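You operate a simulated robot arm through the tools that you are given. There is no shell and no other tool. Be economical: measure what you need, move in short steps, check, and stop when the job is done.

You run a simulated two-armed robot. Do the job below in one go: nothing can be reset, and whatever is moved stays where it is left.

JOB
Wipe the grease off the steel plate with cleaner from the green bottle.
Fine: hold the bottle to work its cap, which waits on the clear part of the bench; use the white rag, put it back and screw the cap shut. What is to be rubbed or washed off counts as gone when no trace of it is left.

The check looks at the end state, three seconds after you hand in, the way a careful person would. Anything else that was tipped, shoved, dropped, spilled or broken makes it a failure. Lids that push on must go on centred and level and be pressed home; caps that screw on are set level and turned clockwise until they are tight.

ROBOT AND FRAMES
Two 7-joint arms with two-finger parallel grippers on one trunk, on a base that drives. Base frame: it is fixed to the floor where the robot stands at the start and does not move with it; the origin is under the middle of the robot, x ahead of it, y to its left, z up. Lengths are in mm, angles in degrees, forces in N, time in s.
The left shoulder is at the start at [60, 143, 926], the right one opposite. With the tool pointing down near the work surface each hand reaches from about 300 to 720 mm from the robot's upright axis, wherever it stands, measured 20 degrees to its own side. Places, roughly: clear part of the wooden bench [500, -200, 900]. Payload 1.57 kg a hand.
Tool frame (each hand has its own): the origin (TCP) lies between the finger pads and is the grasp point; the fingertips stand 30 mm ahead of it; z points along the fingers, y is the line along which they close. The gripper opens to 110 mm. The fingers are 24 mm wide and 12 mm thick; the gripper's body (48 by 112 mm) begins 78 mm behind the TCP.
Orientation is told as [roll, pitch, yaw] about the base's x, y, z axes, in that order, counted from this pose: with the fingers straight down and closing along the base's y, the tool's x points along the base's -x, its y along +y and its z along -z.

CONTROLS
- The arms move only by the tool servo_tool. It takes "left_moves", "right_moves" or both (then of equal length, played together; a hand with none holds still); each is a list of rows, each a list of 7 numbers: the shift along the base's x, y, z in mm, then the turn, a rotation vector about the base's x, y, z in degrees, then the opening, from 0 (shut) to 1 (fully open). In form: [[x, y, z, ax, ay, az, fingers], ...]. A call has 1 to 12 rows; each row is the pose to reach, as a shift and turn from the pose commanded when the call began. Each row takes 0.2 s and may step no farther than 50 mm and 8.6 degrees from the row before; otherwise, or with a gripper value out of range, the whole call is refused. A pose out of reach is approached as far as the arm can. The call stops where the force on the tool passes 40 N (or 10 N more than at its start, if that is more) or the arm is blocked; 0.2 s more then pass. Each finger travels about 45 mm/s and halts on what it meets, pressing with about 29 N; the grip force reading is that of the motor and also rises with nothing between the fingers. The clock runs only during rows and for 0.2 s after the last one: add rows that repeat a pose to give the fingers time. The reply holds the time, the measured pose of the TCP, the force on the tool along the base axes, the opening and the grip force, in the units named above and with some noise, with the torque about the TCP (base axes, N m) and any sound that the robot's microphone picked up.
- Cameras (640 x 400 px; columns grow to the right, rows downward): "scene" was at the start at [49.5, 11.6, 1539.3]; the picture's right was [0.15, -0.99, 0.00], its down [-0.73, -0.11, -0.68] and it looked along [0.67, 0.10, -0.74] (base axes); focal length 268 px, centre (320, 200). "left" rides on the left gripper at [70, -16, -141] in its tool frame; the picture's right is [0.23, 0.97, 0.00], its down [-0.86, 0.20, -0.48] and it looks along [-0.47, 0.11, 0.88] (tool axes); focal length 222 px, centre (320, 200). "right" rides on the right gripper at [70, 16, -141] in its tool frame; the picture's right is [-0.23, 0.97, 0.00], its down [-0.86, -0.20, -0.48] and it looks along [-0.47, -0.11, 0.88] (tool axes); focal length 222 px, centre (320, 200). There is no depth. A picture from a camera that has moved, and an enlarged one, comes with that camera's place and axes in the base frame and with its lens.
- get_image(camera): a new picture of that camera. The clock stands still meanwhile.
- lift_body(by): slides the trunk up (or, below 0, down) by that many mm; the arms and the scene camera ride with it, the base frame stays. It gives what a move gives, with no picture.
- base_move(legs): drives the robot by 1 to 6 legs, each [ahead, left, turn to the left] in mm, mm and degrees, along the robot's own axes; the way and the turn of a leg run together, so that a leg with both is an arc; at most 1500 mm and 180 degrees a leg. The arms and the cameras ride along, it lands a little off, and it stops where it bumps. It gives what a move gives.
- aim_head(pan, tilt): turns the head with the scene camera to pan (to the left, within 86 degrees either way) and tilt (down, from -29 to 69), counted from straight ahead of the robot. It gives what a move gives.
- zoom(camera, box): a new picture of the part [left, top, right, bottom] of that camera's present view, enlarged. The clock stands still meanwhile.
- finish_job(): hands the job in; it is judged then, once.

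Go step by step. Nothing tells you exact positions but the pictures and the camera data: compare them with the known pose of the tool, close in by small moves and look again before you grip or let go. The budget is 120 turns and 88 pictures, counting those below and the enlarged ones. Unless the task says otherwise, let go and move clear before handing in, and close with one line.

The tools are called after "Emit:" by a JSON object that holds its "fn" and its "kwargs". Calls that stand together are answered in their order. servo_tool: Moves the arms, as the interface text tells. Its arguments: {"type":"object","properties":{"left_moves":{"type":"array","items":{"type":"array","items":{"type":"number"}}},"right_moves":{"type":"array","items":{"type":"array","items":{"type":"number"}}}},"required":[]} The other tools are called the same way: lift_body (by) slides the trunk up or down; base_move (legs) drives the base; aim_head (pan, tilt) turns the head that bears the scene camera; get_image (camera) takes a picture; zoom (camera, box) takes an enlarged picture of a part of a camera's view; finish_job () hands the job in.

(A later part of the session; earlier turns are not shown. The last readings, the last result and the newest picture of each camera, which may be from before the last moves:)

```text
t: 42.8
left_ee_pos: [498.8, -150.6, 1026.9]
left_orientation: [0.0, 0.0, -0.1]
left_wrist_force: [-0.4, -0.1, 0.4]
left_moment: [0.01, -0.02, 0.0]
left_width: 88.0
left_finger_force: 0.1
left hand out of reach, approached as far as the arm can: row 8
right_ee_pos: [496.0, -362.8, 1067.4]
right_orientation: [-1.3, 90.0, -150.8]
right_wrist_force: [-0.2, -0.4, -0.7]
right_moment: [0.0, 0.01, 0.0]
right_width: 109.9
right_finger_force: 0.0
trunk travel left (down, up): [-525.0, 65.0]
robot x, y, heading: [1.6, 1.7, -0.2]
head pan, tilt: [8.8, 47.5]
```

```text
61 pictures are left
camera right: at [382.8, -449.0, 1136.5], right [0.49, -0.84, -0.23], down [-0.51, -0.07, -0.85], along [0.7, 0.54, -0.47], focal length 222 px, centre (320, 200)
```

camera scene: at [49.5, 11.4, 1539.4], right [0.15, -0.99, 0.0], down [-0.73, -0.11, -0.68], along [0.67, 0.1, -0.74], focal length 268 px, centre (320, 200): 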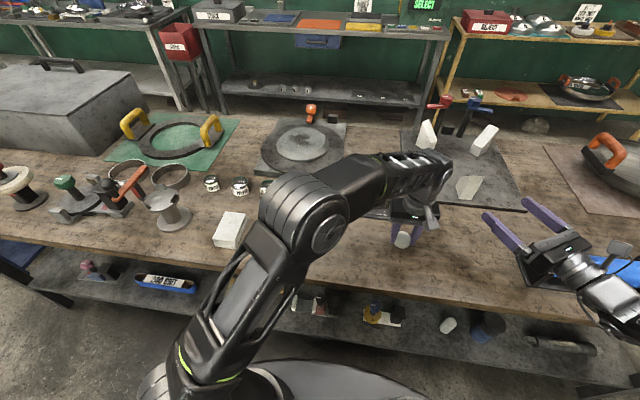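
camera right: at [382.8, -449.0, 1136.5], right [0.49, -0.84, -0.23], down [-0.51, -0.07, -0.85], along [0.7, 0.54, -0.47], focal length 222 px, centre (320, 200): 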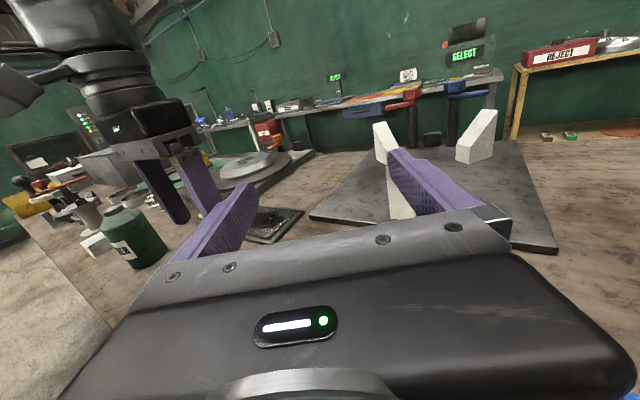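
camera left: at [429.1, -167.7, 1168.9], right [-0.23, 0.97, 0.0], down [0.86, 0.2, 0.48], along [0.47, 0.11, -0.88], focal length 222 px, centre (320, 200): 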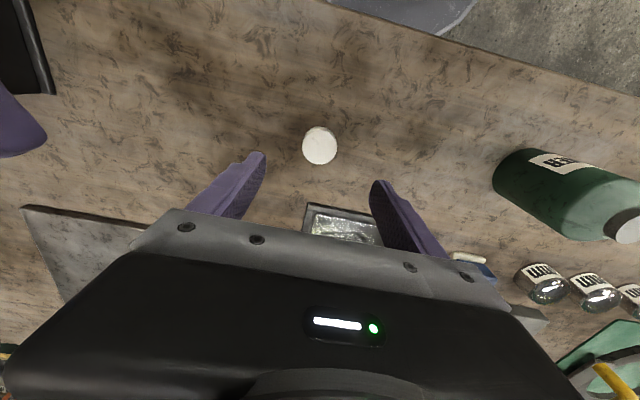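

A step was too long; resend with smaller steps.

Emit:
{"fn": "servo_tool", "kwargs": {"left_moves": [[-5, 40, 15, 0, 0, 0, 0.8], [-10, 80, 35, 0, 0, 0, 0.8], [-10, 122, 55, 0, 0, 0, 0.8], [-10, 168, 60, 0, 0, 0, 0.8], [-10, 215, 60, 0, 0, 0, 0.8], [-10, 262, 60, 0, 0, 0, 0.8], [-10, 309, 60, 0, 0, 0, 0.8], [-10, 356, 60, 0, 0, 0, 0.8], [-10, 403, 60, 0, 0, 0, 0.8], [-15, 450, 60, 0, 0, 0, 0.8], [-20, 490, 60, 0, 0, 0, 0.8]]}}

Emit:
{"fn": "get_image", "kwargs": {"camera": "left"}}

Emit:
{"fn": "zoom", "kwargs": {"camera": "scene", "box": [200, 160, 420, 270]}}

```text
t: 45.2
left_ee_pos: [480.3, 339.9, 1086.2]
left_orientation: [0.0, 0.0, 0.0]
left_wrist_force: [0.6, -0.6, 0.5]
left_moment: [0.01, 0.02, 0.02]
left_width: 87.9
left_finger_force: 0.0
right_ee_pos: [496.1, -362.9, 1068.2]
right_orientation: [62.5, 89.9, -87.1]
right_wrist_force: [-0.6, 0.0, -1.0]
right_moment: [-0.01, -0.01, -0.01]
right_width: 110.0
right_finger_force: 0.0
trunk travel left (down, up): [-525.0, 65.0]
robot x, y, heading: [-0.4, -2.5, 0.1]
head pan, tilt: [8.8, 47.5]
```

```text
60 pictures are left
camera left: at [410.0, 322.3, 1228.3], right [-0.23, 0.97, 0.0], down [0.86, 0.2, 0.48], along [0.47, 0.11, -0.88], focal length 222 px, centre (320, 200)
```

left: 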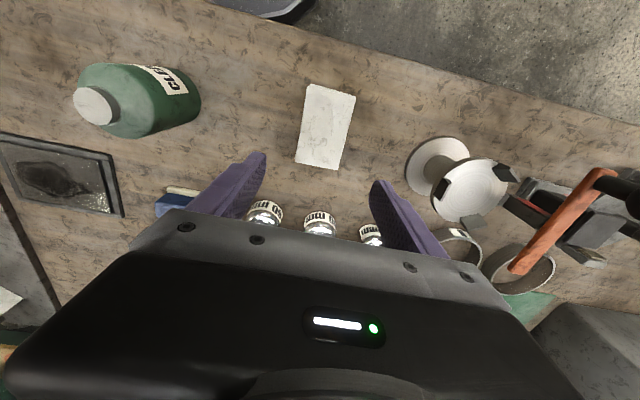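

```text
2.91 times, centred on (310, 215) of scene
camera zoom: at [49.4, 12.0, 1539.3], right [0.15, -0.99, 0.0], down [-0.73, -0.11, -0.68], along [0.67, 0.1, -0.74], focal length 780 px, centre (349, 156)
```

zoom: 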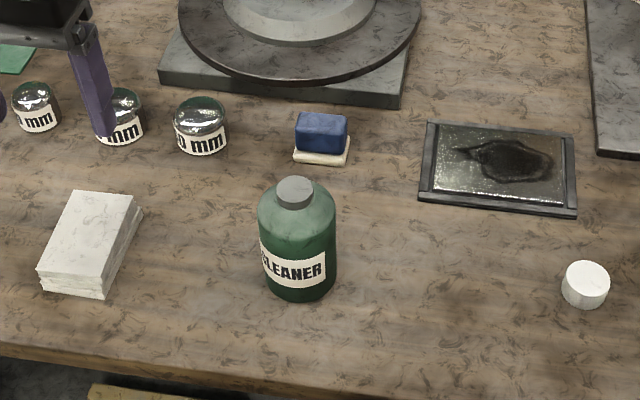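

Cap on bench, bottle open. Before gripping, I test with the empty right hand whether the pouring pose (pointing forward-left, rolled ~110°) is reachable near the plate.

Emit:
{"fn": "servo_tool", "kwargs": {"right_moves": [[11, 43, -8, 0, 0, 2.5, 1], [22, 86, -16, 0, 0, 5, 1], [33, 129, -24, 0, 0, 7.5, 1], [44, 172, -32, 0, 0, 10, 1], [55, 215, -40, 0, 0, 12.5, 1], [66, 258, -48, 0, 0, 15, 1], [78, 300, -56, 0, 0, 17.5, 1], [89, 343, -66, 0, 0, 19.5, 1]]}}

Emit:
{"fn": "servo_tool", "kwargs": {"right_moves": [[0, 0, 0, 5.5, 6.55, 0, 1], [0, 0, 0, 11, 13.1, 0, 1], [0, 0, 0, 16.5, 19.65, 0, 1], [0, 0, 0, 22, 26.2, 0, 1], [0, 0, 0, 27.5, 32.75, 0, 1], [0, 0, 0, 33, 39.3, 0, 1], [0, 0, 0, 38.5, 45.85, 0, 1], [0, 0, 0, 44, 52.4, 0, 1], [0, 0, 0, 49.5, 58.95, 0, 1], [0, 0, 0, 55, 65.5, 0, 1], [0, 0, 0, 60.5, 72.05, 0, 1], [0, 0, 0, 66, 78.6, 0, 1]]}}

Emit:
{"fn": "get_image", "kwargs": {"camera": "scene"}}

```text
t: 47.0
left_ee_pos: [481.0, 339.2, 1087.1]
left_orientation: [0.1, 0.0, 0.1]
left_wrist_force: [0.7, -0.2, -1.2]
left_moment: [-0.04, 0.01, -0.04]
left_width: 87.9
left_finger_force: 0.1
right_ee_pos: [582.7, -18.5, 999.7]
right_orientation: [22.7, 89.9, -107.1]
right_wrist_force: [1.5, 0.6, -0.5]
right_moment: [0.02, -0.01, 0.0]
right_width: 110.0
right_finger_force: 0.0
trunk travel left (down, up): [-525.0, 65.0]
robot x, y, heading: [-0.5, -3.4, 0.0]
head pan, tilt: [8.8, 47.5]
```

```text
t: 49.6
left_ee_pos: [479.6, 339.7, 1087.6]
left_orientation: [0.0, -0.1, 0.1]
left_wrist_force: [0.6, -1.2, 0.0]
left_moment: [-0.03, 0.0, 0.01]
left_width: 88.3
left_finger_force: 0.1
right_ee_pos: [584.1, -21.5, 1000.0]
right_orientation: [-90.0, -12.9, 140.0]
right_wrist_force: [0.2, 0.3, 1.3]
right_moment: [0.02, -0.02, 0.0]
right_width: 110.1
right_finger_force: 0.0
trunk travel left (down, up): [-525.0, 65.0]
robot x, y, heading: [2.8, -1.6, 0.0]
head pan, tilt: [8.8, 47.5]
```

```text
58 pictures are left
camera scene: at [49.4, 11.5, 1539.4], right [0.15, -0.99, 0.0], down [-0.73, -0.11, -0.68], along [0.67, 0.1, -0.74], focal length 268 px, centre (320, 200)
```

scene: 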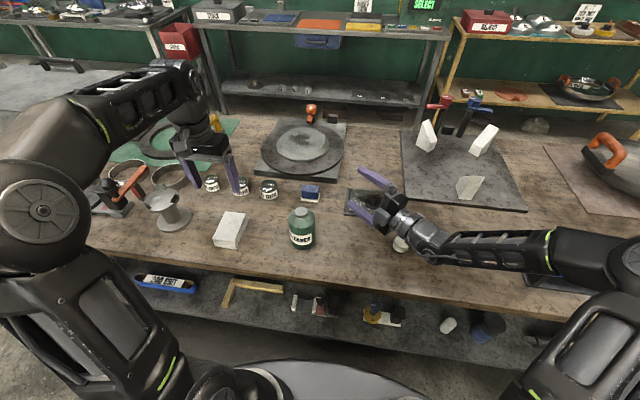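

The roll works. I roll back level while rising, then go to a pre-grasp point behind the bottle along the same heading, keeping the forearm off the cap.

Emit:
{"fn": "servo_tool", "kwargs": {"right_moves": [[0, 0, 5, -5.5, -6.55, 0, 1], [0, 0, 10, -11, -13.1, 0, 1], [0, 0, 15, -16.5, -19.65, 0, 1], [0, 0, 20, -22, -26.2, 0, 1], [0, 0, 25, -27.5, -32.75, 0, 1], [0, 0, 30, -33, -39.3, 0, 1], [0, 0, 35, -38.5, -45.85, 0, 1], [0, 0, 40, -44, -52.4, 0, 1], [0, 0, 45, -49.5, -58.95, 0, 1], [0, 0, 50, -55, -65.5, 0, 1], [0, 0, 55, -60.5, -72.05, 0, 1], [0, 0, 60, -66, -78.6, 0, 1]]}}

Emit:
{"fn": "servo_tool", "kwargs": {"right_moves": [[-39, 12, 0, 0, 0, 0, 1], [-78, 32, 0, 0, 0, 0, 1], [-117, 52, 0, 0, 0, 0, 1], [-157, 70, 0, 0, 0, 0, 1], [-160, 85, -30, 0, 0, 0, 1], [-160, 85, -70, 0, 0, 0, 1], [-160, 85, -110, 0, 0, 0, 1], [-160, 85, -120, 0, 0, 0, 1]]}}

Emit:
{"fn": "get_image", "kwargs": {"camera": "right"}}

Emit:
{"fn": "get_image", "kwargs": {"camera": "scene"}}

```text
t: 52.2
left_ee_pos: [481.1, 338.9, 1087.7]
left_orientation: [0.1, 0.0, -0.1]
left_wrist_force: [0.0, 0.1, -0.6]
left_moment: [0.0, 0.01, 0.0]
left_width: 87.9
left_finger_force: 0.0
right_ee_pos: [585.8, -20.4, 1059.6]
right_orientation: [82.8, 89.9, -47.1]
right_wrist_force: [0.8, 0.2, 0.2]
right_moment: [0.01, 0.01, 0.0]
right_width: 109.8
right_finger_force: 0.0
trunk travel left (down, up): [-525.0, 65.0]
robot x, y, heading: [-2.3, 1.9, 0.2]
head pan, tilt: [8.8, 47.5]
```

```text
t: 54.0
left_ee_pos: [479.9, 338.7, 1087.4]
left_orientation: [0.0, 0.0, 0.0]
left_wrist_force: [-0.2, 0.5, -0.2]
left_moment: [-0.03, -0.01, 0.02]
left_width: 87.9
left_finger_force: 0.1
right_ee_pos: [423.5, 64.9, 939.1]
right_orientation: [99.6, 89.8, -30.4]
right_wrist_force: [-0.5, -0.2, 0.2]
right_moment: [0.01, 0.02, -0.02]
right_width: 110.1
right_finger_force: 0.1
right hand out of reach, approached as far as the arm can: row 4, 5, 6
trunk travel left (down, up): [-525.0, 65.0]
robot x, y, heading: [0.7, -5.0, -0.2]
head pan, tilt: [8.8, 47.5]
```

```text
57 pictures are left
camera right: at [345.3, -54.3, 1008.3], right [0.75, -0.63, -0.23], down [-0.46, -0.24, -0.86], along [0.48, 0.74, -0.47], focal length 222 px, centre (320, 200)
```

right: 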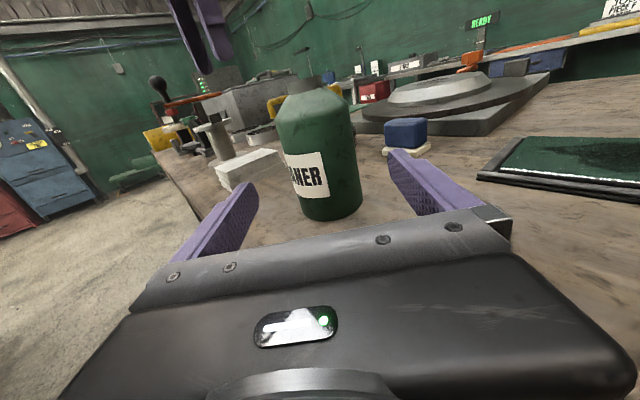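

```text
56 pictures are left
camera scene: at [49.4, 11.7, 1539.4], right [0.15, -0.99, 0.0], down [-0.73, -0.11, -0.68], along [0.67, 0.1, -0.74], focal length 268 px, centre (320, 200)
```

scene: 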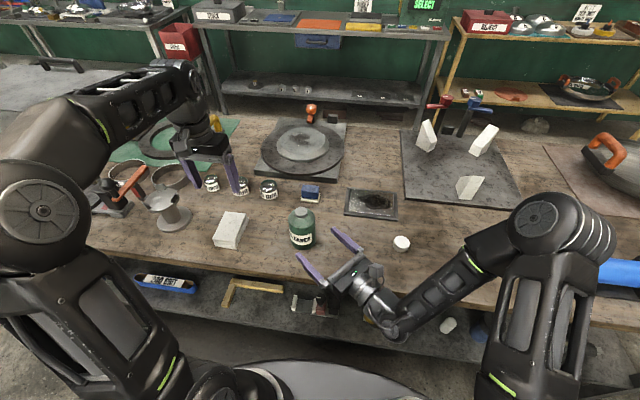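

Aligned with the bottle. Advance and grip.

Emit:
{"fn": "servo_tool", "kwargs": {"right_moves": [[18, 21, 0, 0, 0, 0, 1], [36, 42, 0, 0, 0, 0, 1], [53, 63, 0, 0, 0, 0, 1], [53, 63, 0, 0, 0, 0, 0.75], [53, 63, 0, 0, 0, 0, 0.65], [53, 63, 0, 0, 0, 0, 0.5], [53, 63, 0, 0, 0, 0, 0.5], [53, 63, 0, 0, 0, 0, 0.5]]}}

Emit:
{"fn": "get_image", "kwargs": {"camera": "right"}}

```text
t: 55.8
left_ee_pos: [479.8, 338.5, 1087.4]
left_orientation: [0.0, 0.0, -0.1]
left_wrist_force: [0.5, -0.7, 0.0]
left_moment: [0.04, 0.01, 0.02]
left_width: 87.9
left_finger_force: 0.1
right_ee_pos: [477.8, 128.3, 940.1]
right_orientation: [86.2, 90.0, -43.8]
right_wrist_force: [0.7, 0.3, -0.1]
right_moment: [0.06, -0.03, -0.02]
right_width: 70.6
right_finger_force: 29.3
trunk travel left (down, up): [-525.0, 65.0]
robot x, y, heading: [-2.4, 0.6, 0.0]
head pan, tilt: [8.8, 47.5]
```

```text
55 pictures are left
camera right: at [400.0, 9.5, 1008.7], right [0.75, -0.63, -0.23], down [-0.46, -0.24, -0.86], along [0.48, 0.74, -0.47], focal length 222 px, centre (320, 200)
```

right: 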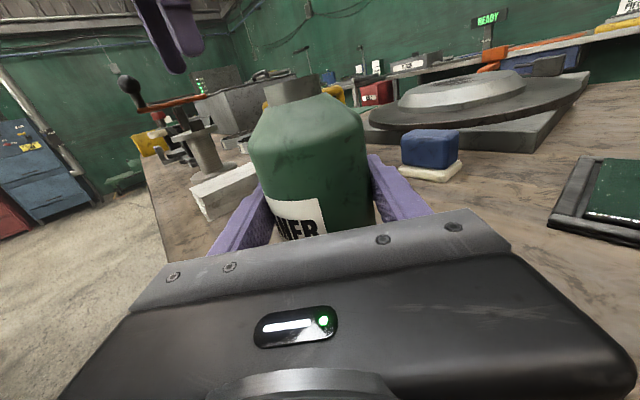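

Gripped. Lift gently and carry upright to the pour point beside the plate.

Emit:
{"fn": "servo_tool", "kwargs": {"right_moves": [[0, 0, 10, 0, 0, 0, 0.5], [0, 0, 30, 0, 0, 0, 0.5], [0, 0, 50, 0, 0, 0, 0.5], [8, -10, 60, 0, 0, 0, 0.5], [22, -28, 60, 0, 0, 0, 0.5], [40, -52, 60, 0, 0, 0, 0.5], [60, -77, 60, 0, 0, 0, 0.5], [78, -100, 60, 0, 0, 0, 0.5], [95, -122, 60, 0, 0, 0, 0.5], [107, -137, 60, 0, 0, 0, 0.5], [114, -146, 55, 0, 0, 0, 0.5], [114, -146, 55, 0, 0, 0, 0.5]]}}

Emit:
{"fn": "get_image", "kwargs": {"camera": "scene"}}

Emit:
{"fn": "get_image", "kwargs": {"camera": "right"}}

```text
t: 58.4
left_ee_pos: [481.0, 339.0, 1086.7]
left_orientation: [0.0, 0.0, 0.0]
left_wrist_force: [-0.5, -0.6, -0.3]
left_moment: [0.02, 0.01, 0.02]
left_width: 88.3
left_finger_force: 0.0
right_ee_pos: [591.2, -19.5, 995.1]
right_orientation: [-19.2, 90.0, -149.2]
right_wrist_force: [-0.1, -0.5, -3.6]
right_moment: [-0.01, 0.02, 0.01]
right_width: 70.7
right_finger_force: 29.4
trunk travel left (down, up): [-525.0, 65.0]
robot x, y, heading: [-0.3, 0.6, 0.0]
head pan, tilt: [8.8, 47.5]
```

```text
54 pictures are left
camera scene: at [49.6, 11.7, 1539.3], right [0.15, -0.99, 0.0], down [-0.73, -0.11, -0.68], along [0.67, 0.1, -0.74], focal length 268 px, centre (320, 200)
```

scene: 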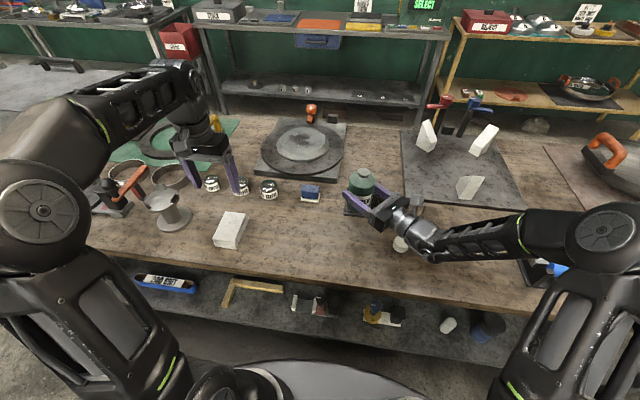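

```text
53 pictures are left
camera right: at [513.9, -138.7, 1064.0], right [0.75, -0.63, -0.23], down [-0.46, -0.24, -0.85], along [0.48, 0.74, -0.47], focal length 222 px, centre (320, 200)
```

right: 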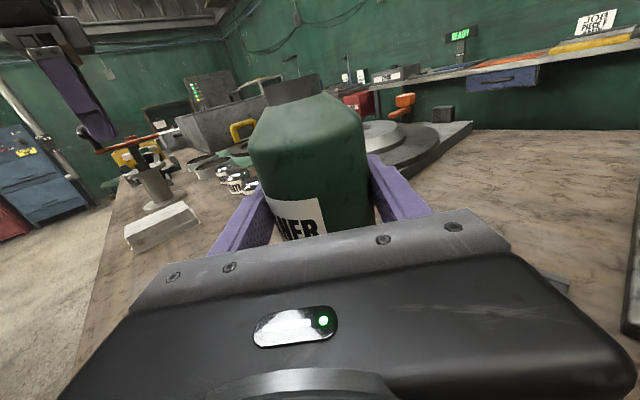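

Bottle weighs ~370 g. I tilt 68° first and look.

Emit:
{"fn": "servo_tool", "kwargs": {"right_moves": [[0, 0, -2, 5.46, 6.51, 0, 0.5], [0, 0, -4, 10.93, 13.02, 0, 0.5], [0, 0, -6, 16.39, 19.53, 0, 0.5], [0, 0, -8, 21.86, 26.04, 0, 0.5], [0, 0, -10, 27.3, 32.55, 0, 0.5], [0, 0, -10, 32.8, 39.07, 0, 0.5], [0, 0, -10, 38.25, 45.58, 0, 0.5], [0, 0, -10, 43.7, 52.1, 0, 0.5]]}}

Emit:
{"fn": "zoom", "kwargs": {"camera": "scene", "box": [320, 160, 450, 260]}}

Emit:
{"fn": "get_image", "kwargs": {"camera": "right"}}

```text
t: 60.2
left_ee_pos: [480.8, 338.6, 1087.4]
left_orientation: [-0.1, 0.0, 0.0]
left_wrist_force: [-0.6, -0.2, 0.0]
left_moment: [0.0, 0.0, 0.0]
left_width: 88.1
left_finger_force: 0.0
right_ee_pos: [591.6, -19.6, 985.6]
right_orientation: [-89.8, 21.7, 139.9]
right_wrist_force: [0.3, -0.6, -3.4]
right_moment: [0.02, -0.01, -0.04]
right_width: 70.9
right_finger_force: 29.5
trunk travel left (down, up): [-525.0, 65.0]
robot x, y, heading: [-2.5, 0.5, -0.1]
head pan, tilt: [8.8, 47.5]
```

```text
4.00 times, centred on (385, 210) of scene
camera zoom: at [49.8, 11.6, 1539.3], right [0.15, -0.99, 0.0], down [-0.73, -0.11, -0.68], along [0.67, 0.1, -0.74], focal length 1073 px, centre (60, 160)
```

zoom: 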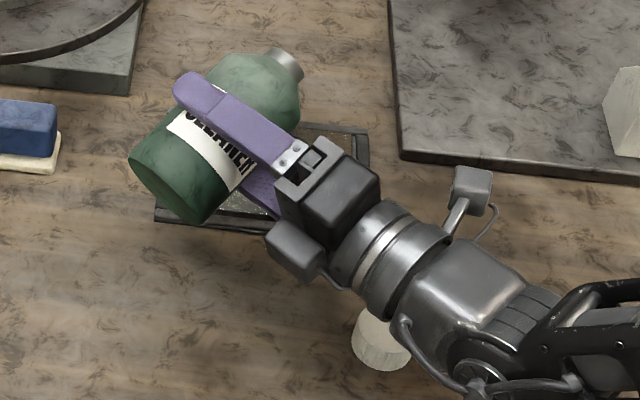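

```text
51 pictures are left
camera right: at [555.2, -172.6, 996.1], right [0.12, -0.1, -0.99], down [-0.97, 0.19, -0.13], along [0.2, 0.98, -0.07], focal length 222 px, centre (320, 200)
```

right: 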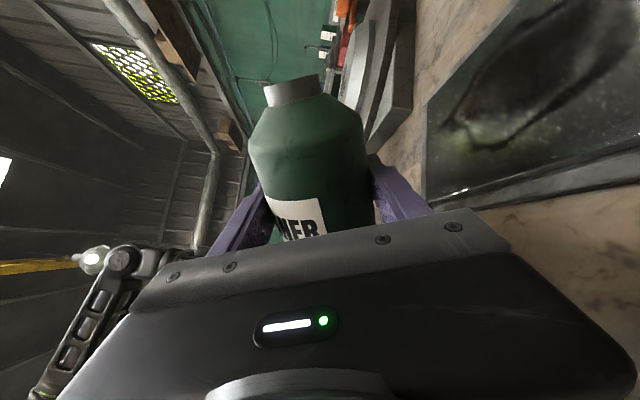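

Mouth sits over the plate centre (≈647,-63). Tilting on to ~94° with checks.

Emit:
{"fn": "servo_tool", "kwargs": {"right_moves": [[0, 0, -3, 5.46, 6.51, 0, 0.5], [0, 0, -6, 10.93, 13.02, 0, 0.5], [0, 0, -8, 16.39, 19.53, 0, 0.5]]}}

Emit:
{"fn": "zoom", "kwargs": {"camera": "scene", "box": [320, 160, 450, 260]}}

```text
t: 61.0
left_ee_pos: [480.2, 339.3, 1086.9]
left_orientation: [0.1, -0.1, 0.0]
left_wrist_force: [0.8, 0.6, 0.1]
left_moment: [0.01, -0.02, -0.01]
left_width: 88.0
left_finger_force: 0.1
right_ee_pos: [591.6, -18.3, 978.0]
right_orientation: [-90.0, -3.6, 140.0]
right_wrist_force: [0.0, 0.4, -3.6]
right_moment: [0.03, -0.01, -0.02]
right_width: 70.9
right_finger_force: 29.2
trunk travel left (down, up): [-525.0, 65.0]
robot x, y, heading: [0.2, -0.4, -0.1]
head pan, tilt: [8.8, 47.5]
```

```text
4.00 times, centred on (385, 210) of scene
camera zoom: at [49.8, 11.5, 1539.3], right [0.15, -0.99, 0.0], down [-0.73, -0.11, -0.68], along [0.67, 0.1, -0.74], focal length 1073 px, centre (60, 160)
```

zoom: 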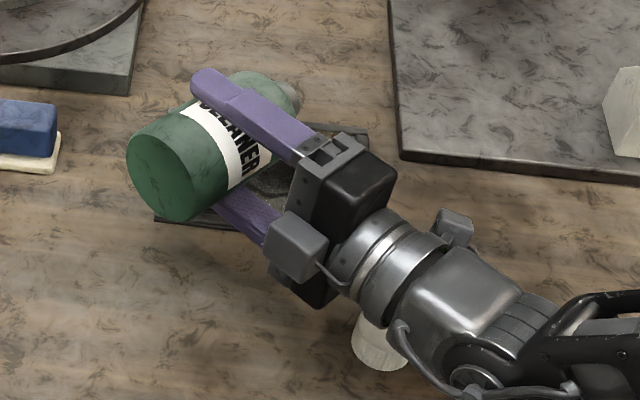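

Emit:
{"fn": "servo_tool", "kwargs": {"right_moves": [[0, 0, 0, 5.46, 6.51, 0, 0.5], [0, 0, 0, 10.93, 13.02, 0, 0.5]]}}

Emit:
{"fn": "get_image", "kwargs": {"camera": "right"}}

```text
t: 61.6
left_ee_pos: [480.0, 339.0, 1087.2]
left_orientation: [-0.1, 0.0, -0.1]
left_wrist_force: [-0.1, 0.3, 0.4]
left_moment: [0.03, 0.01, -0.01]
left_width: 87.9
left_finger_force: 0.0
right_ee_pos: [591.2, -18.5, 978.2]
right_orientation: [-90.1, -20.5, 140.1]
right_wrist_force: [-0.7, 0.5, -3.1]
right_moment: [0.01, 0.02, 0.02]
right_width: 70.8
right_finger_force: 28.9
trunk travel left (down, up): [-525.0, 65.0]
robot x, y, heading: [1.6, -1.5, -0.1]
head pan, tilt: [8.8, 47.5]
```

```text
49 pictures are left
camera right: at [546.5, -165.5, 937.4], right [-0.43, 0.36, -0.83], down [-0.87, 0.1, 0.49], along [0.26, 0.93, 0.27], focal length 222 px, centre (320, 200)
```

right: 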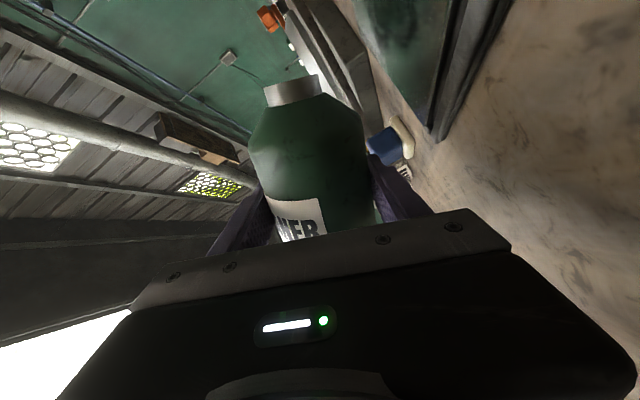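

Emit:
{"fn": "servo_tool", "kwargs": {"right_moves": [[0, 0, 0, 3, 3.6, 0, 0.5], [0, 0, 0, 3, 3.6, 0, 0.5], [0, 0, 0, 3, 3.6, 0, 0.5]]}}

Emit:
{"fn": "zoom", "kwargs": {"camera": "scene", "box": [335, 170, 415, 235]}}

```text
t: 62.4
left_ee_pos: [480.5, 337.5, 1087.6]
left_orientation: [0.0, -0.1, 0.0]
left_wrist_force: [0.7, 0.2, -0.5]
left_moment: [0.01, 0.02, 0.03]
left_width: 88.0
left_finger_force: 0.2
right_ee_pos: [591.3, -18.7, 977.5]
right_orientation: [-90.0, -25.2, 140.0]
right_wrist_force: [-0.6, 0.9, -3.0]
right_moment: [0.03, 0.0, 0.01]
right_width: 70.7
right_finger_force: 28.9
trunk travel left (down, up): [-525.0, 65.0]
robot x, y, heading: [-0.4, 3.3, -0.1]
head pan, tilt: [8.8, 47.5]
```

```text
6.15 times, centred on (375, 202) of scene
camera zoom: at [49.8, 11.6, 1539.3], right [0.15, -0.99, 0.0], down [-0.73, -0.11, -0.68], along [0.67, 0.1, -0.74], focal length 1651 px, centre (-18, 185)
```

zoom: 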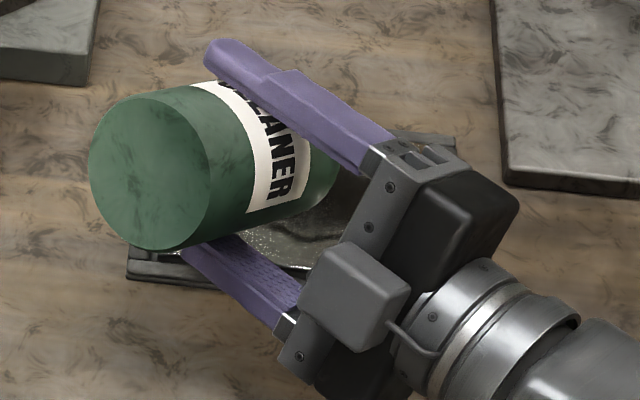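

Weight reading seems to fall (3.6→3.0 N), so some may have poured. I tip back and check the plate.

Emit:
{"fn": "servo_tool", "kwargs": {"right_moves": [[0, 0, 0, -5.46, -6.51, 0, 0.5], [0, 0, 2, -10.93, -13.02, 0, 0.5], [0, 0, 4, -16.39, -19.53, 0, 0.5], [0, 0, 6, -21.86, -26.04, 0, 0.5], [0, 0, 8, -27.3, -32.55, 0, 0.5], [0, 0, 10, -32.8, -39.07, 0, 0.5], [0, 0, 12, -38.25, -45.58, 0, 0.5], [0, 0, 14, -43.7, -52.1, 0, 0.5], [0, 0, 16, -49.18, -58.6, 0, 0.5], [0, 0, 18, -54.6, -65.1, 0, 0.5], [0, 0, 18, -60.1, -71.6, 0, 0.5], [0, 0, 18, -65.5, -78.1, 0, 0.5]]}}

Emit:
{"fn": "zoom", "kwargs": {"camera": "scene", "box": [320, 160, 450, 260]}}

```text
t: 65.0
left_ee_pos: [479.5, 338.6, 1088.1]
left_orientation: [0.0, 0.1, 0.0]
left_wrist_force: [-0.4, -0.3, 0.0]
left_moment: [-0.02, -0.04, -0.02]
left_width: 88.1
left_finger_force: 0.0
right_ee_pos: [591.8, -17.6, 995.9]
right_orientation: [-89.9, 77.0, 140.0]
right_wrist_force: [0.1, 0.2, -3.4]
right_moment: [0.01, -0.03, 0.0]
right_width: 70.8
right_finger_force: 29.1
trunk travel left (down, up): [-525.0, 65.0]
robot x, y, heading: [3.1, -2.2, 0.4]
head pan, tilt: [8.8, 47.5]
```

```text
4.00 times, centred on (385, 210) of scene
camera zoom: at [49.8, 11.7, 1539.3], right [0.15, -0.99, 0.0], down [-0.73, -0.11, -0.68], along [0.67, 0.1, -0.74], focal length 1073 px, centre (60, 160)
```

zoom: 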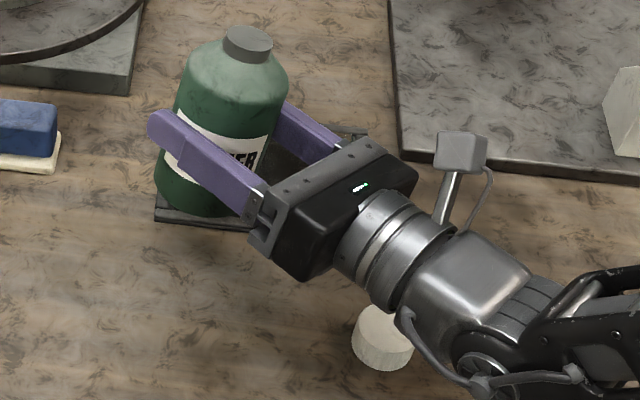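

Plate is hidden; I bring the bottle upright and partway back to reveal it.

Emit:
{"fn": "servo_tool", "kwargs": {"right_moves": [[-10, 12, 4, -4.2, -5, 0, 0.5], [-25, 32, 4, -8.4, -9.95, 0, 0.5], [-45, 58, 4, -8.4, -9.95, 0, 0.5], [-65, 84, 4, -8.4, -9.95, 0, 0.5], [-85, 110, 4, -8.4, -9.95, 0, 0.5], [-100, 130, 4, -8.4, -9.95, 0, 0.5]]}}

Emit:
{"fn": "zoom", "kwargs": {"camera": "scene", "box": [330, 170, 420, 230]}}

```text
t: 66.4
left_ee_pos: [480.9, 339.2, 1086.6]
left_orientation: [0.0, -0.1, 0.1]
left_wrist_force: [0.2, 0.1, -0.3]
left_moment: [-0.01, 0.01, -0.02]
left_width: 88.0
left_finger_force: 0.1
right_ee_pos: [491.7, 109.6, 997.4]
right_orientation: [-74.0, 89.7, 156.0]
right_wrist_force: [-0.2, -0.5, -3.1]
right_moment: [0.0, -0.02, -0.02]
right_width: 70.4
right_finger_force: 28.8
trunk travel left (down, up): [-525.0, 65.0]
robot x, y, heading: [1.8, -4.4, -0.0]
head pan, tilt: [8.8, 47.5]
```

```text
6.67 times, centred on (375, 200) of scene
camera zoom: at [49.7, 12.0, 1539.3], right [0.15, -0.99, 0.0], down [-0.73, -0.11, -0.68], along [0.67, 0.1, -0.74], focal length 1788 px, centre (-47, 200)
```

zoom: 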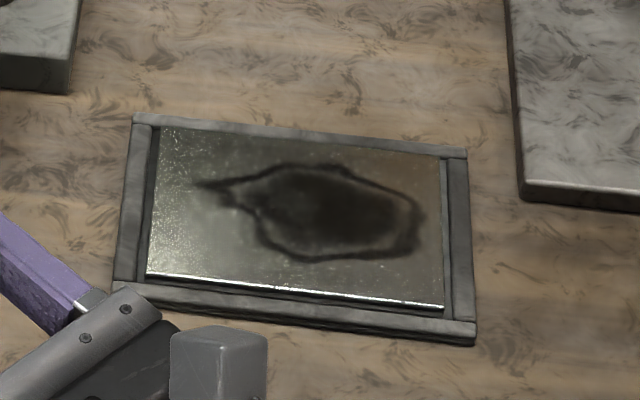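

No visible spill; the plate looks smoother/wetter around the blob but I'm not sure. I set the bottle back in its place before inspecting closer.

Emit:
{"fn": "servo_tool", "kwargs": {"right_moves": [[-7, 9, 0, 0, 0, 0, 0.5], [-14, 18.5, 0, 0, 0, 0, 0.5], [-14, 18.5, -20, 0, 0, 0, 0.5], [-14, 18.5, -40, 0, 0, 0, 0.5], [-14, 18.5, -50, 0, 0, 0, 0.5], [-14, 18.5, -55, 0, 0, 0, 0.5], [-14, 18.5, -57, 0, 0, 0, 0.5], [-14, 18.5, -58.5, 0, 0, 0, 0.5]]}}

```text
t: 68.2
left_ee_pos: [480.2, 339.1, 1087.6]
left_orientation: [0.1, 0.0, 0.1]
left_wrist_force: [-0.3, -0.3, -0.5]
left_moment: [0.0, -0.04, 0.01]
left_width: 88.3
left_finger_force: 0.1
right_ee_pos: [476.6, 130.1, 941.6]
right_orientation: [-73.6, 89.7, 156.3]
right_wrist_force: [0.5, -0.6, -2.8]
right_moment: [0.03, 0.01, 0.01]
right_width: 70.5
right_finger_force: 29.1
trunk travel left (down, up): [-525.0, 65.0]
robot x, y, heading: [1.2, -0.0, -0.0]
head pan, tilt: [8.8, 47.5]
```

Emit:
{"fn": "servo_tool", "kwargs": {"right_moves": [[0, 0, -0.7, 0, 0, 0, 0.5], [0, 0, -1.4, 0, 0, 0, 0.5], [0, 0, -2, 0, 0, 0, 0.5]]}}

```text
t: 69.0
left_ee_pos: [480.6, 339.1, 1086.7]
left_orientation: [0.0, 0.0, 0.0]
left_wrist_force: [0.3, 0.2, 0.4]
left_moment: [0.0, 0.0, 0.01]
left_width: 88.0
left_finger_force: 0.2
right_ee_pos: [477.7, 129.0, 939.2]
right_orientation: [-111.0, 89.8, 119.0]
right_wrist_force: [-0.5, -1.1, 2.2]
right_moment: [-0.25, 0.0, -0.01]
right_width: 70.7
right_finger_force: 28.6
trunk travel left (down, up): [-525.0, 65.0]
robot x, y, heading: [0.3, 1.1, -0.1]
head pan, tilt: [8.8, 47.5]
```

Bottle stands on the bench. Release, back off along the approach line, then move right and up with the camera turned to the plate.

Emit:
{"fn": "servo_tool", "kwargs": {"right_moves": [[0, 0, 0.5, 0, 0, 0, 0.75], [0, 0, 0.5, 0, 0, 0, 0.9], [0, 0, 0.5, 0, 0, 0, 1], [0, 0, 0.5, 0, 0, 0, 1], [-13, -15, 0.5, 0, 0, 0, 1], [-32, -38, 0.5, 0, 0, 0, 1], [-55, -65, 0.5, 0, 0, 0, 1], [-55, -110, 20, 0, 0, -5, 1], [-50, -150, 45, 0, 0, -10, 1], [-45, -190, 70, 0, 0, -15, 1], [-40, -230, 95, 0, 0, -20, 1], [-38, -270, 120, 0, 0, -20, 1]]}}

Emit:
{"fn": "get_image", "kwargs": {"camera": "right"}}

```text
t: 71.6
left_ee_pos: [478.0, 338.9, 1088.0]
left_orientation: [0.0, -0.1, 0.0]
left_wrist_force: [-0.4, -0.7, 0.4]
left_moment: [0.02, -0.06, -0.01]
left_width: 88.0
left_finger_force: 0.1
right_ee_pos: [505.2, -170.5, 1051.4]
right_orientation: [-81.8, 89.8, 128.1]
right_wrist_force: [0.4, 0.5, 0.2]
right_moment: [-0.04, 0.02, -0.01]
right_width: 110.0
right_finger_force: 0.1
right hand out of reach, approached as far as the arm can: row 8, 9, 10, 11, 12
trunk travel left (down, up): [-525.0, 65.0]
robot x, y, heading: [-3.3, 2.3, -0.0]
head pan, tilt: [8.8, 47.5]
```

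```text
45 pictures are left
camera right: at [391.0, -255.7, 1122.4], right [0.49, -0.84, -0.23], down [-0.52, -0.06, -0.85], along [0.7, 0.54, -0.47], focal length 222 px, centre (320, 200)
```

right: 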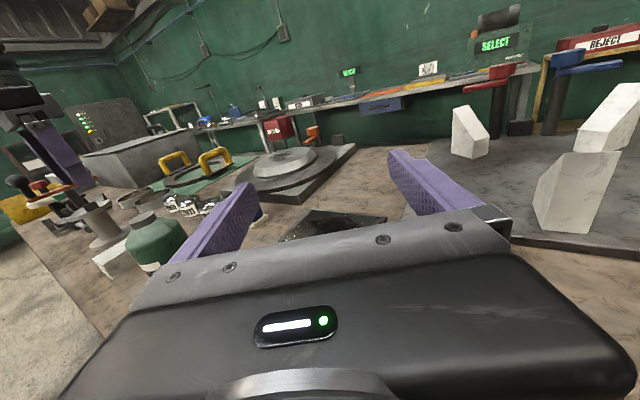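

Park the right hand further right; left hand opens and descends toward the rag (centre ≈(470,343), yaw ≈+3.5°).

Emit:
{"fn": "servo_tool", "kwargs": {"right_moves": [[-2, -45, 3, 0, 0, 0, 1], [-4, -90, 6, 0, 0, 0, 1], [-6, -135, 9, 0, 0, 0, 1], [-8, -180, 12, 0, 0, 0, 1], [-8, -180, 12, 0, 0, 0, 1]], "left_moves": [[-3, 1, -40, 0, 0, 1.2, 1], [-6, 2, -80, 0, 0, 2.4, 1], [-9, 4, -120, 0, 0, 3.5, 1], [-9, 4, -135, 0, 0, 3.5, 1], [-9, 4, -135, 0, 0, 3.5, 1]]}}

Emit:
{"fn": "get_image", "kwargs": {"camera": "left"}}

```text
t: 72.8
left_ee_pos: [469.5, 343.2, 952.2]
left_orientation: [0.0, 0.0, 3.5]
left_wrist_force: [-0.8, -1.2, 0.0]
left_moment: [0.01, 0.02, -0.01]
left_width: 110.3
left_finger_force: 0.1
right_ee_pos: [497.0, -350.6, 1065.3]
right_orientation: [-76.9, 89.8, 133.1]
right_wrist_force: [-1.0, -0.6, 0.0]
right_moment: [-0.01, 0.03, 0.01]
right_width: 110.2
right_finger_force: 0.1
trunk travel left (down, up): [-525.0, 65.0]
robot x, y, heading: [1.7, 2.0, 0.2]
head pan, tilt: [8.8, 47.5]
```

```text
44 pictures are left
camera left: at [400.8, 322.5, 1093.9], right [-0.29, 0.96, 0.0], down [0.84, 0.25, 0.48], along [0.46, 0.14, -0.88], focal length 222 px, centre (320, 200)
```

left: 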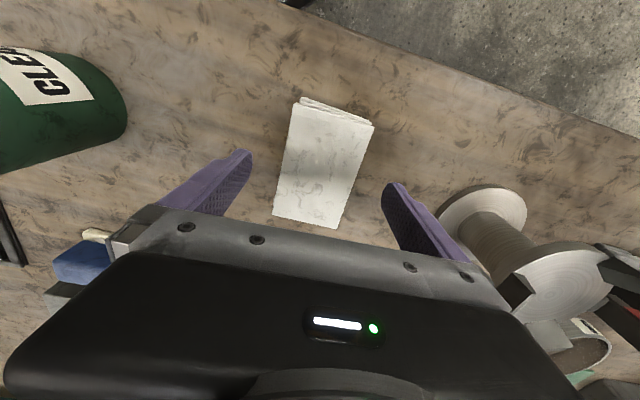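

Rag centre refined to (475,344). Descend and grip across its width.

Emit:
{"fn": "servo_tool", "kwargs": {"left_moves": [[3, 1, -15, 0, 0, 0, 1], [5, 1, -28, 0, 0, 0, 1], [5, 1, -34, 0, 0, 0, 1], [5, 1, -34, 0, 0, 0, 0.75], [5, 1, -34, 0, 0, 0, 0.6], [5, 1, -34, 0, 0, 0, 0.5], [5, 1, -34, 0, 0, 0, 0.4], [5, 1, -34, 0, 0, 0, 0.4], [5, 1, -34, 0, 0, 0, 0.4]]}}

Emit:
{"fn": "get_image", "kwargs": {"camera": "left"}}

```text
t: 74.8
left_ee_pos: [474.9, 344.9, 918.2]
left_orientation: [0.0, 0.0, 3.5]
left_wrist_force: [-0.4, -0.7, -1.1]
left_moment: [0.0, 0.01, -0.02]
left_width: 64.8
left_finger_force: 29.0
right_ee_pos: [497.8, -350.8, 1064.4]
right_orientation: [-79.0, 89.8, 131.0]
right_wrist_force: [-0.6, 0.4, -0.2]
right_moment: [0.02, -0.03, 0.03]
right_width: 110.1
right_finger_force: 0.1
trunk travel left (down, up): [-525.0, 65.0]
robot x, y, heading: [2.2, 1.2, -0.4]
head pan, tilt: [8.8, 47.5]
```

```text
43 pictures are left
camera left: at [406.0, 323.4, 1058.8], right [-0.29, 0.96, 0.0], down [0.84, 0.25, 0.48], along [0.46, 0.14, -0.88], focal length 222 px, centre (320, 200)
```

left: 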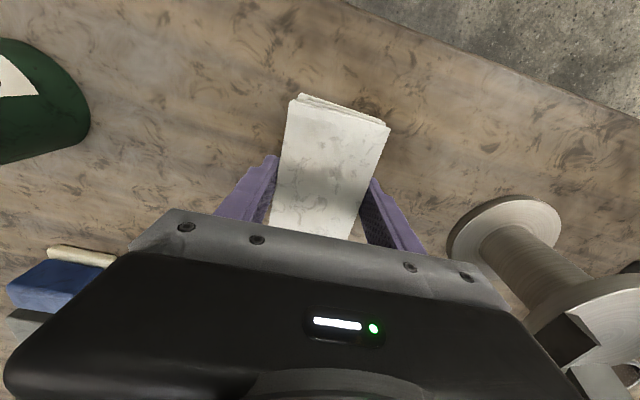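

Rag held. Plate top spans x≈606–704, y≈5…-136, grease x 624–691, y -14…-127. I lift the rag and carry it around the bottle's far side at z≈1000.

Emit:
{"fn": "servo_tool", "kwargs": {"left_moves": [[0, 0, 40, 0, 0, 0, 0.4], [10, 0, 82, 0, 0, 0, 0.4], [55, 0, 90, 0, 0, 0, 0.4], [100, 0, 90, 0, 0, -1, 0.4], [148, 0, 90, 0, 0, -3.5, 0.4], [155, -45, 90, 0, 0, -3.5, 0.4], [160, -92, 90, 0, 0, -3.5, 0.4], [165, -139, 90, 0, 0, -3.5, 0.4], [170, -186, 90, 0, 0, -3.5, 0.4], [175, -233, 90, 0, 0, -3.5, 0.4], [178, -280, 90, 0, 0, -3.5, 0.4], [180, -325, 90, 0, 0, -3.5, 0.4]]}}

Emit:
{"fn": "get_image", "kwargs": {"camera": "left"}}

```text
t: 77.4
left_ee_pos: [618.3, 122.1, 1056.6]
left_orientation: [0.2, -3.1, -0.1]
left_wrist_force: [-0.8, -1.3, -0.5]
left_moment: [0.12, -0.06, 0.01]
left_width: 64.5
left_finger_force: 29.3
left hand out of reach, approached as far as the arm can: row 9, 10, 11, 12
right_ee_pos: [494.3, -355.5, 1064.3]
right_orientation: [-120.1, 89.6, 89.9]
right_wrist_force: [-0.2, -1.2, -0.5]
right_moment: [0.05, -0.02, 0.03]
right_width: 110.2
right_finger_force: 0.1
trunk travel left (down, up): [-525.0, 65.0]
robot x, y, heading: [0.9, 2.6, 0.2]
head pan, tilt: [8.8, 47.5]
```

```text
42 pictures are left
camera left: at [540.4, 103.9, 1193.3], right [-0.23, 0.97, -0.01], down [0.83, 0.2, 0.52], along [0.51, 0.11, -0.85], focal length 222 px, centre (320, 200)
```

left: 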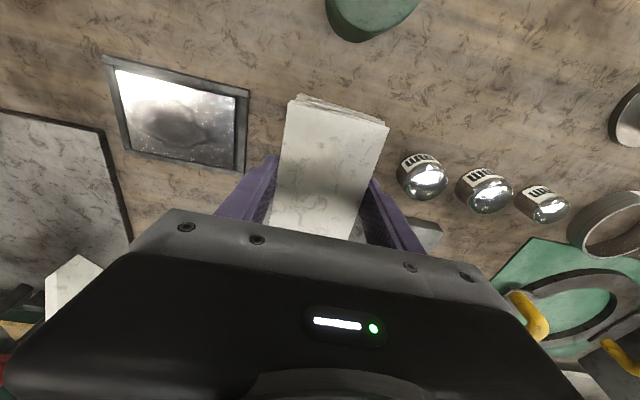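

The left arm is at the edge of its reach there. I drive the base 180 mm sideways to the right (parallel to the bench) so the plate is in front of the left arm.

Emit:
{"fn": "base_move", "kwargs": {"legs": [[0, -180, 0]]}}

Emit:
{"fn": "get_image", "kwargs": {"camera": "scene"}}

```text
t: 78.9
left_ee_pos: [622.3, -56.5, 1053.4]
left_orientation: [0.1, -2.9, -0.2]
left_wrist_force: [-0.3, -0.7, -0.1]
left_moment: [0.04, 0.0, 0.02]
left_width: 64.4
left_finger_force: 29.2
right_ee_pos: [498.0, -534.1, 1065.0]
right_orientation: [-86.8, 89.7, 123.2]
right_wrist_force: [-0.6, -0.1, -0.6]
right_moment: [0.03, -0.06, 0.03]
right_width: 110.1
right_finger_force: 0.1
trunk travel left (down, up): [-525.0, 65.0]
robot x, y, heading: [-2.2, -180.4, -0.2]
head pan, tilt: [8.8, 47.5]
```

```text
41 pictures are left
camera scene: at [49.6, -171.0, 1539.4], right [0.15, -0.99, 0.0], down [-0.73, -0.11, -0.68], along [0.67, 0.1, -0.74], focal length 268 px, centre (320, 200)
```

scene: 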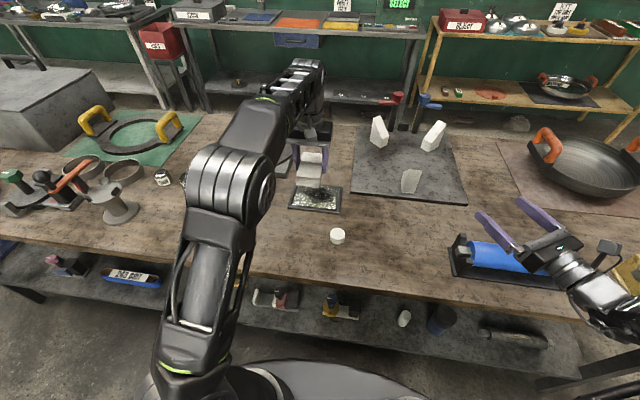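

Base moved as planned. Left hand levels out and lowers toward the plate; look through the left camera.

Emit:
{"fn": "servo_tool", "kwargs": {"left_moves": [[0, 0, -45, 0, 1.5, 0, 0.4], [10, 10, -85, 0, 2.9, 0.2, 0.4], [20, 15, -100, 0, 2.9, 0.2, 0.4], [33, 20, -100, 0, 2.9, 0.2, 0.4], [33, 20, -100, 0, 2.9, 0.2, 0.4]]}}

Emit:
{"fn": "get_image", "kwargs": {"camera": "left"}}

Emit:
{"fn": "zoom", "kwargs": {"camera": "scene", "box": [270, 140, 370, 220]}}

```text
t: 80.1
left_ee_pos: [655.4, -33.9, 952.8]
left_orientation: [-0.1, 0.2, 0.1]
left_wrist_force: [-0.6, -0.6, 0.0]
left_moment: [-0.01, 0.03, -0.02]
left_width: 64.4
left_finger_force: 28.8
right_ee_pos: [498.5, -532.4, 1064.0]
right_orientation: [-81.3, 89.8, 128.7]
right_wrist_force: [-0.9, 1.1, 0.3]
right_moment: [0.0, 0.03, 0.0]
right_width: 110.1
right_finger_force: 0.0
trunk travel left (down, up): [-525.0, 65.0]
robot x, y, heading: [1.8, -181.7, 0.1]
head pan, tilt: [8.8, 47.5]
```

```text
40 pictures are left
camera left: at [585.2, -51.1, 1094.2], right [-0.23, 0.97, 0.0], down [0.86, 0.2, 0.48], along [0.46, 0.11, -0.88], focal length 222 px, centre (320, 200)
```

left: 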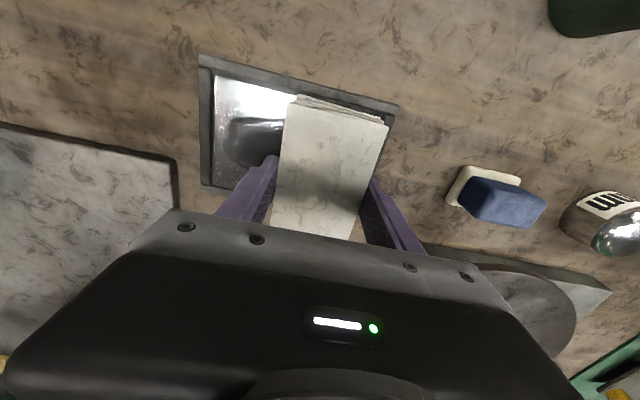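

```text
5.00 times, centred on (320, 180) of scene
camera zoom: at [49.3, -169.7, 1539.4], right [0.15, -0.99, 0.0], down [-0.73, -0.11, -0.68], along [0.67, 0.1, -0.74], focal length 1341 px, centre (320, 300)
```

zoom: 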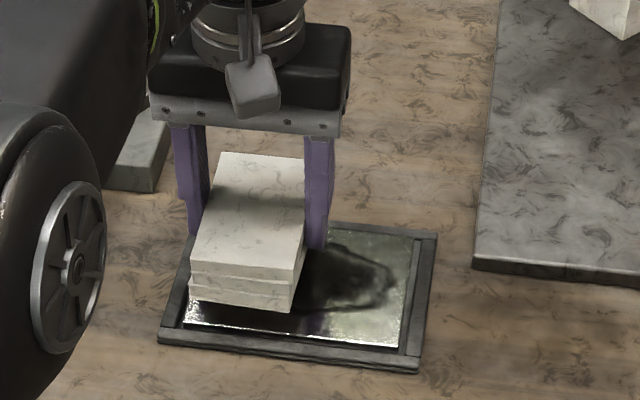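

Rag poised over the plate's left part. Lower to contact.

Emit:
{"fn": "servo_tool", "kwargs": {"left_moves": [[0, 0, -8, 0, 0, 0, 0.4], [0, 0, -14, 0, 0, 0, 0.4], [0, 0, -17, 0, 0, 0, 0.4], [0, 0, -20, 0, 0, 0, 0.4], [0, 0, -22, 0, 0, 0, 0.4], [0, 0, -24, 0, 0, 0, 0.4]]}}

```text
t: 81.5
left_ee_pos: [654.0, -34.9, 930.2]
left_orientation: [-0.1, 0.0, 0.0]
left_wrist_force: [-0.7, -0.3, 4.1]
left_moment: [0.12, -0.19, -0.01]
left_width: 64.2
left_finger_force: 28.9
right_ee_pos: [497.7, -531.9, 1065.7]
right_orientation: [-83.1, 89.8, 126.9]
right_wrist_force: [0.5, 0.6, -0.3]
right_moment: [0.01, 0.0, 0.01]
right_width: 109.9
right_finger_force: 0.0
trunk travel left (down, up): [-525.0, 65.0]
robot x, y, heading: [-2.1, -183.3, 0.0]
head pan, tilt: [8.8, 47.5]
```

Contact at TCP z≈930. A first stroke with light pressure.

Emit:
{"fn": "servo_tool", "kwargs": {"left_moves": [[0, 0, -1, 0, 0, 0, 0.4], [0, -12, -1, 0, 0, 0, 0.4], [0, -24, -1, 0, 0, 0, 0.4], [0, -36, -1, 0, 0, 0, 0.4], [0, -48, -1, 0, 0, 0, 0.4], [0, -60, -1, 0, 0, 0, 0.4], [0, -66, -1, 0, 0, 0, 0.4]]}}

Emit:
{"fn": "zoom", "kwargs": {"camera": "scene", "box": [270, 140, 370, 220]}}

```text
t: 83.1
left_ee_pos: [655.1, -99.2, 929.6]
left_orientation: [0.0, -0.1, 0.1]
left_wrist_force: [1.8, 9.0, 18.9]
left_moment: [0.38, 0.23, -0.2]
left_width: 64.0
left_finger_force: 28.9
right_ee_pos: [497.0, -530.6, 1066.4]
right_orientation: [-92.2, 89.8, 117.9]
right_wrist_force: [-0.3, 0.0, 0.1]
right_moment: [0.02, 0.01, 0.01]
right_width: 109.7
right_finger_force: 0.0
trunk travel left (down, up): [-525.0, 65.0]
robot x, y, heading: [1.4, -181.4, 0.1]
head pan, tilt: [8.8, 47.5]
```

```text
5.00 times, centred on (320, 180) of scene
camera zoom: at [47.7, -168.7, 1539.6], right [0.15, -0.99, 0.0], down [-0.73, -0.11, -0.68], along [0.67, 0.1, -0.74], focal length 1341 px, centre (320, 300)
```

zoom: 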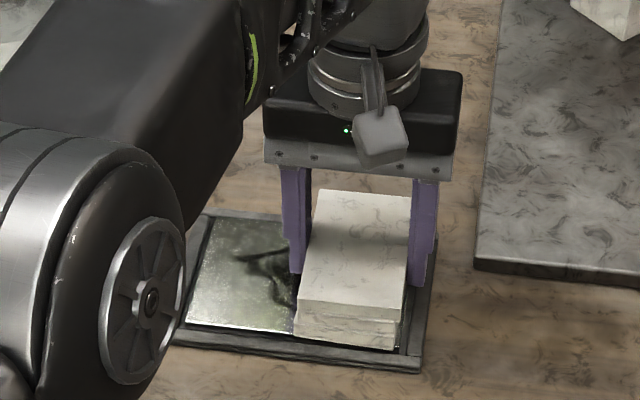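

Now several strokes back and forth.

Emit:
{"fn": "servo_tool", "kwargs": {"left_moves": [[0, 16, 0, 0, 0, 0, 0.4], [0, 33, 0, 0, 0, 0, 0.4], [0, 50, 0, 0, 0, 0, 0.4], [0, 66, 0, 0, 0, 0, 0.4], [0, 50, 0, 0, 0, 0, 0.4], [0, 33, 0, 0, 0, 0, 0.4], [0, 16, 0, 0, 0, 0, 0.4], [0, 0, 0, 0, 0, 0, 0.4], [0, 16, 0, 0, 0, 0, 0.4], [0, 33, 0, 0, 0, 0, 0.4], [0, 50, 0, 0, 0, 0, 0.4], [0, 66, 0, 0, 0, 0, 0.4]]}}

Emit:
{"fn": "zoom", "kwargs": {"camera": "scene", "box": [270, 140, 370, 220]}}

```text
t: 85.7
left_ee_pos: [653.9, -35.1, 929.0]
left_orientation: [-0.1, 0.1, 0.1]
left_wrist_force: [1.1, -3.6, 10.2]
left_moment: [-0.28, -0.29, -0.07]
left_width: 64.4
left_finger_force: 28.8
right_ee_pos: [496.7, -530.9, 1065.5]
right_orientation: [-93.3, 89.8, 116.6]
right_wrist_force: [1.0, 0.2, -0.3]
right_moment: [-0.04, -0.04, 0.02]
right_width: 110.1
right_finger_force: 0.0
trunk travel left (down, up): [-525.0, 65.0]
robot x, y, heading: [1.5, -180.5, -0.2]
head pan, tilt: [8.8, 47.5]
```

```text
5.00 times, centred on (320, 180) of scene
camera zoom: at [48.3, -169.9, 1539.3], right [0.15, -0.99, 0.0], down [-0.73, -0.11, -0.68], along [0.67, 0.1, -0.74], focal length 1341 px, centre (320, 300)
```

zoom: 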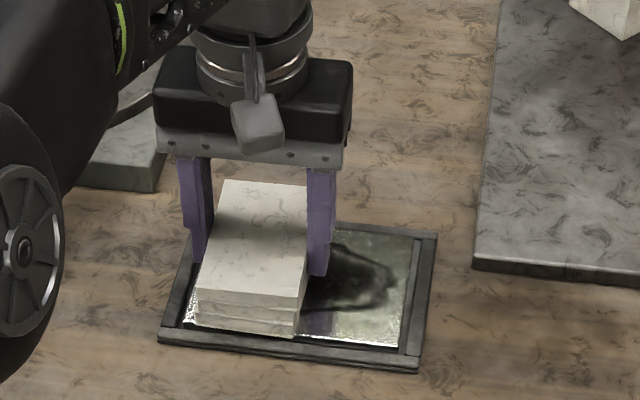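

The blob looks fainter. More strokes.

Emit:
{"fn": "servo_tool", "kwargs": {"left_moves": [[0, -16, -0.5, 0, 0, 0, 0.4], [0, -33, -0.5, 0, 0, 0, 0.4], [0, -50, -0.5, 0, 0, 0, 0.4], [0, -68, -0.5, 0, 0, 0, 0.4], [0, -50, -0.5, 0, 0, 0, 0.4], [0, -33, -0.5, 0, 0, 0, 0.4], [0, -16, -0.5, 0, 0, 0, 0.4], [0, 0, -0.5, 0, 0, 0, 0.4], [0, -16, -0.5, 0, 0, 0, 0.4], [0, -33, -0.5, 0, 0, 0, 0.4], [0, -50, -0.5, 0, 0, 0, 0.4], [0, -68, -0.5, 0, 0, 0, 0.4]]}}

Emit:
{"fn": "servo_tool", "kwargs": {"left_moves": [[0, 16, 0, 0, 0, 0, 0.4], [0, 33, 0, 0, 0, 0, 0.4], [0, 50, 0, 0, 0, 0, 0.4], [0, 68, 0, 0, 0, 0, 0.4], [0, 50, 0, 0, 0, 0, 0.4], [0, 33, 0, 0, 0, 0, 0.4], [0, 16, 0, 0, 0, 0, 0.4], [0, 0, 0, 0, 0, 0, 0.4], [0, 16, 0, 0, 0, 0, 0.4], [0, 33, 0, 0, 0, 0, 0.4], [0, 50, 0, 0, 0, 0, 0.4], [0, 68, 0, 0, 0, 0, 0.4]]}}

Emit:
{"fn": "zoom", "kwargs": {"camera": "scene", "box": [270, 140, 370, 220]}}

```text
t: 88.3
left_ee_pos: [653.2, -102.9, 929.3]
left_orientation: [-0.1, 0.0, 0.1]
left_wrist_force: [-0.2, 6.5, 17.9]
left_moment: [0.39, -0.07, -0.11]
left_width: 63.8
left_finger_force: 29.4
right_ee_pos: [497.3, -531.9, 1065.7]
right_orientation: [-94.4, 89.8, 115.5]
right_wrist_force: [-1.3, -0.1, 0.3]
right_moment: [0.0, -0.03, -0.01]
right_width: 110.0
right_finger_force: 0.0
trunk travel left (down, up): [-525.0, 65.0]
robot x, y, heading: [1.3, -180.0, -0.0]
head pan, tilt: [8.8, 47.5]
```

```text
t: 90.9
left_ee_pos: [653.6, -36.6, 929.7]
left_orientation: [-0.1, -0.1, 0.1]
left_wrist_force: [0.5, -7.9, 20.4]
left_moment: [-0.52, -0.08, -0.01]
left_width: 64.0
left_finger_force: 29.1
right_ee_pos: [496.6, -532.0, 1066.1]
right_orientation: [-106.1, 89.8, 103.7]
right_wrist_force: [0.5, 0.7, 0.7]
right_moment: [0.02, -0.02, 0.0]
right_width: 110.1
right_finger_force: 0.1
trunk travel left (down, up): [-525.0, 65.0]
robot x, y, heading: [-2.8, -182.4, -0.1]
head pan, tilt: [8.8, 47.5]
```

```text
5.00 times, centred on (320, 180) of scene
camera zoom: at [47.4, -170.6, 1539.4], right [0.15, -0.99, 0.0], down [-0.73, -0.11, -0.68], along [0.67, 0.1, -0.74], focal length 1341 px, centre (320, 300)
```

zoom: 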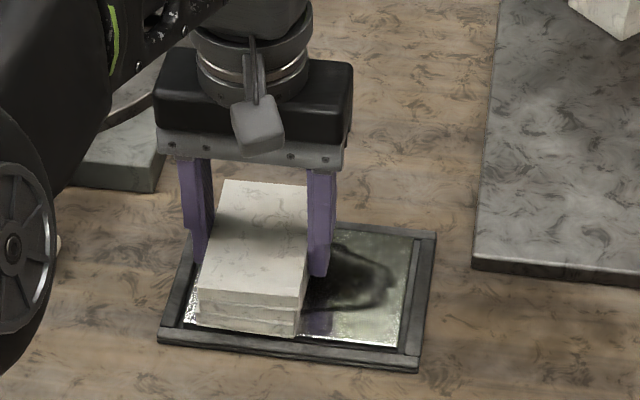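

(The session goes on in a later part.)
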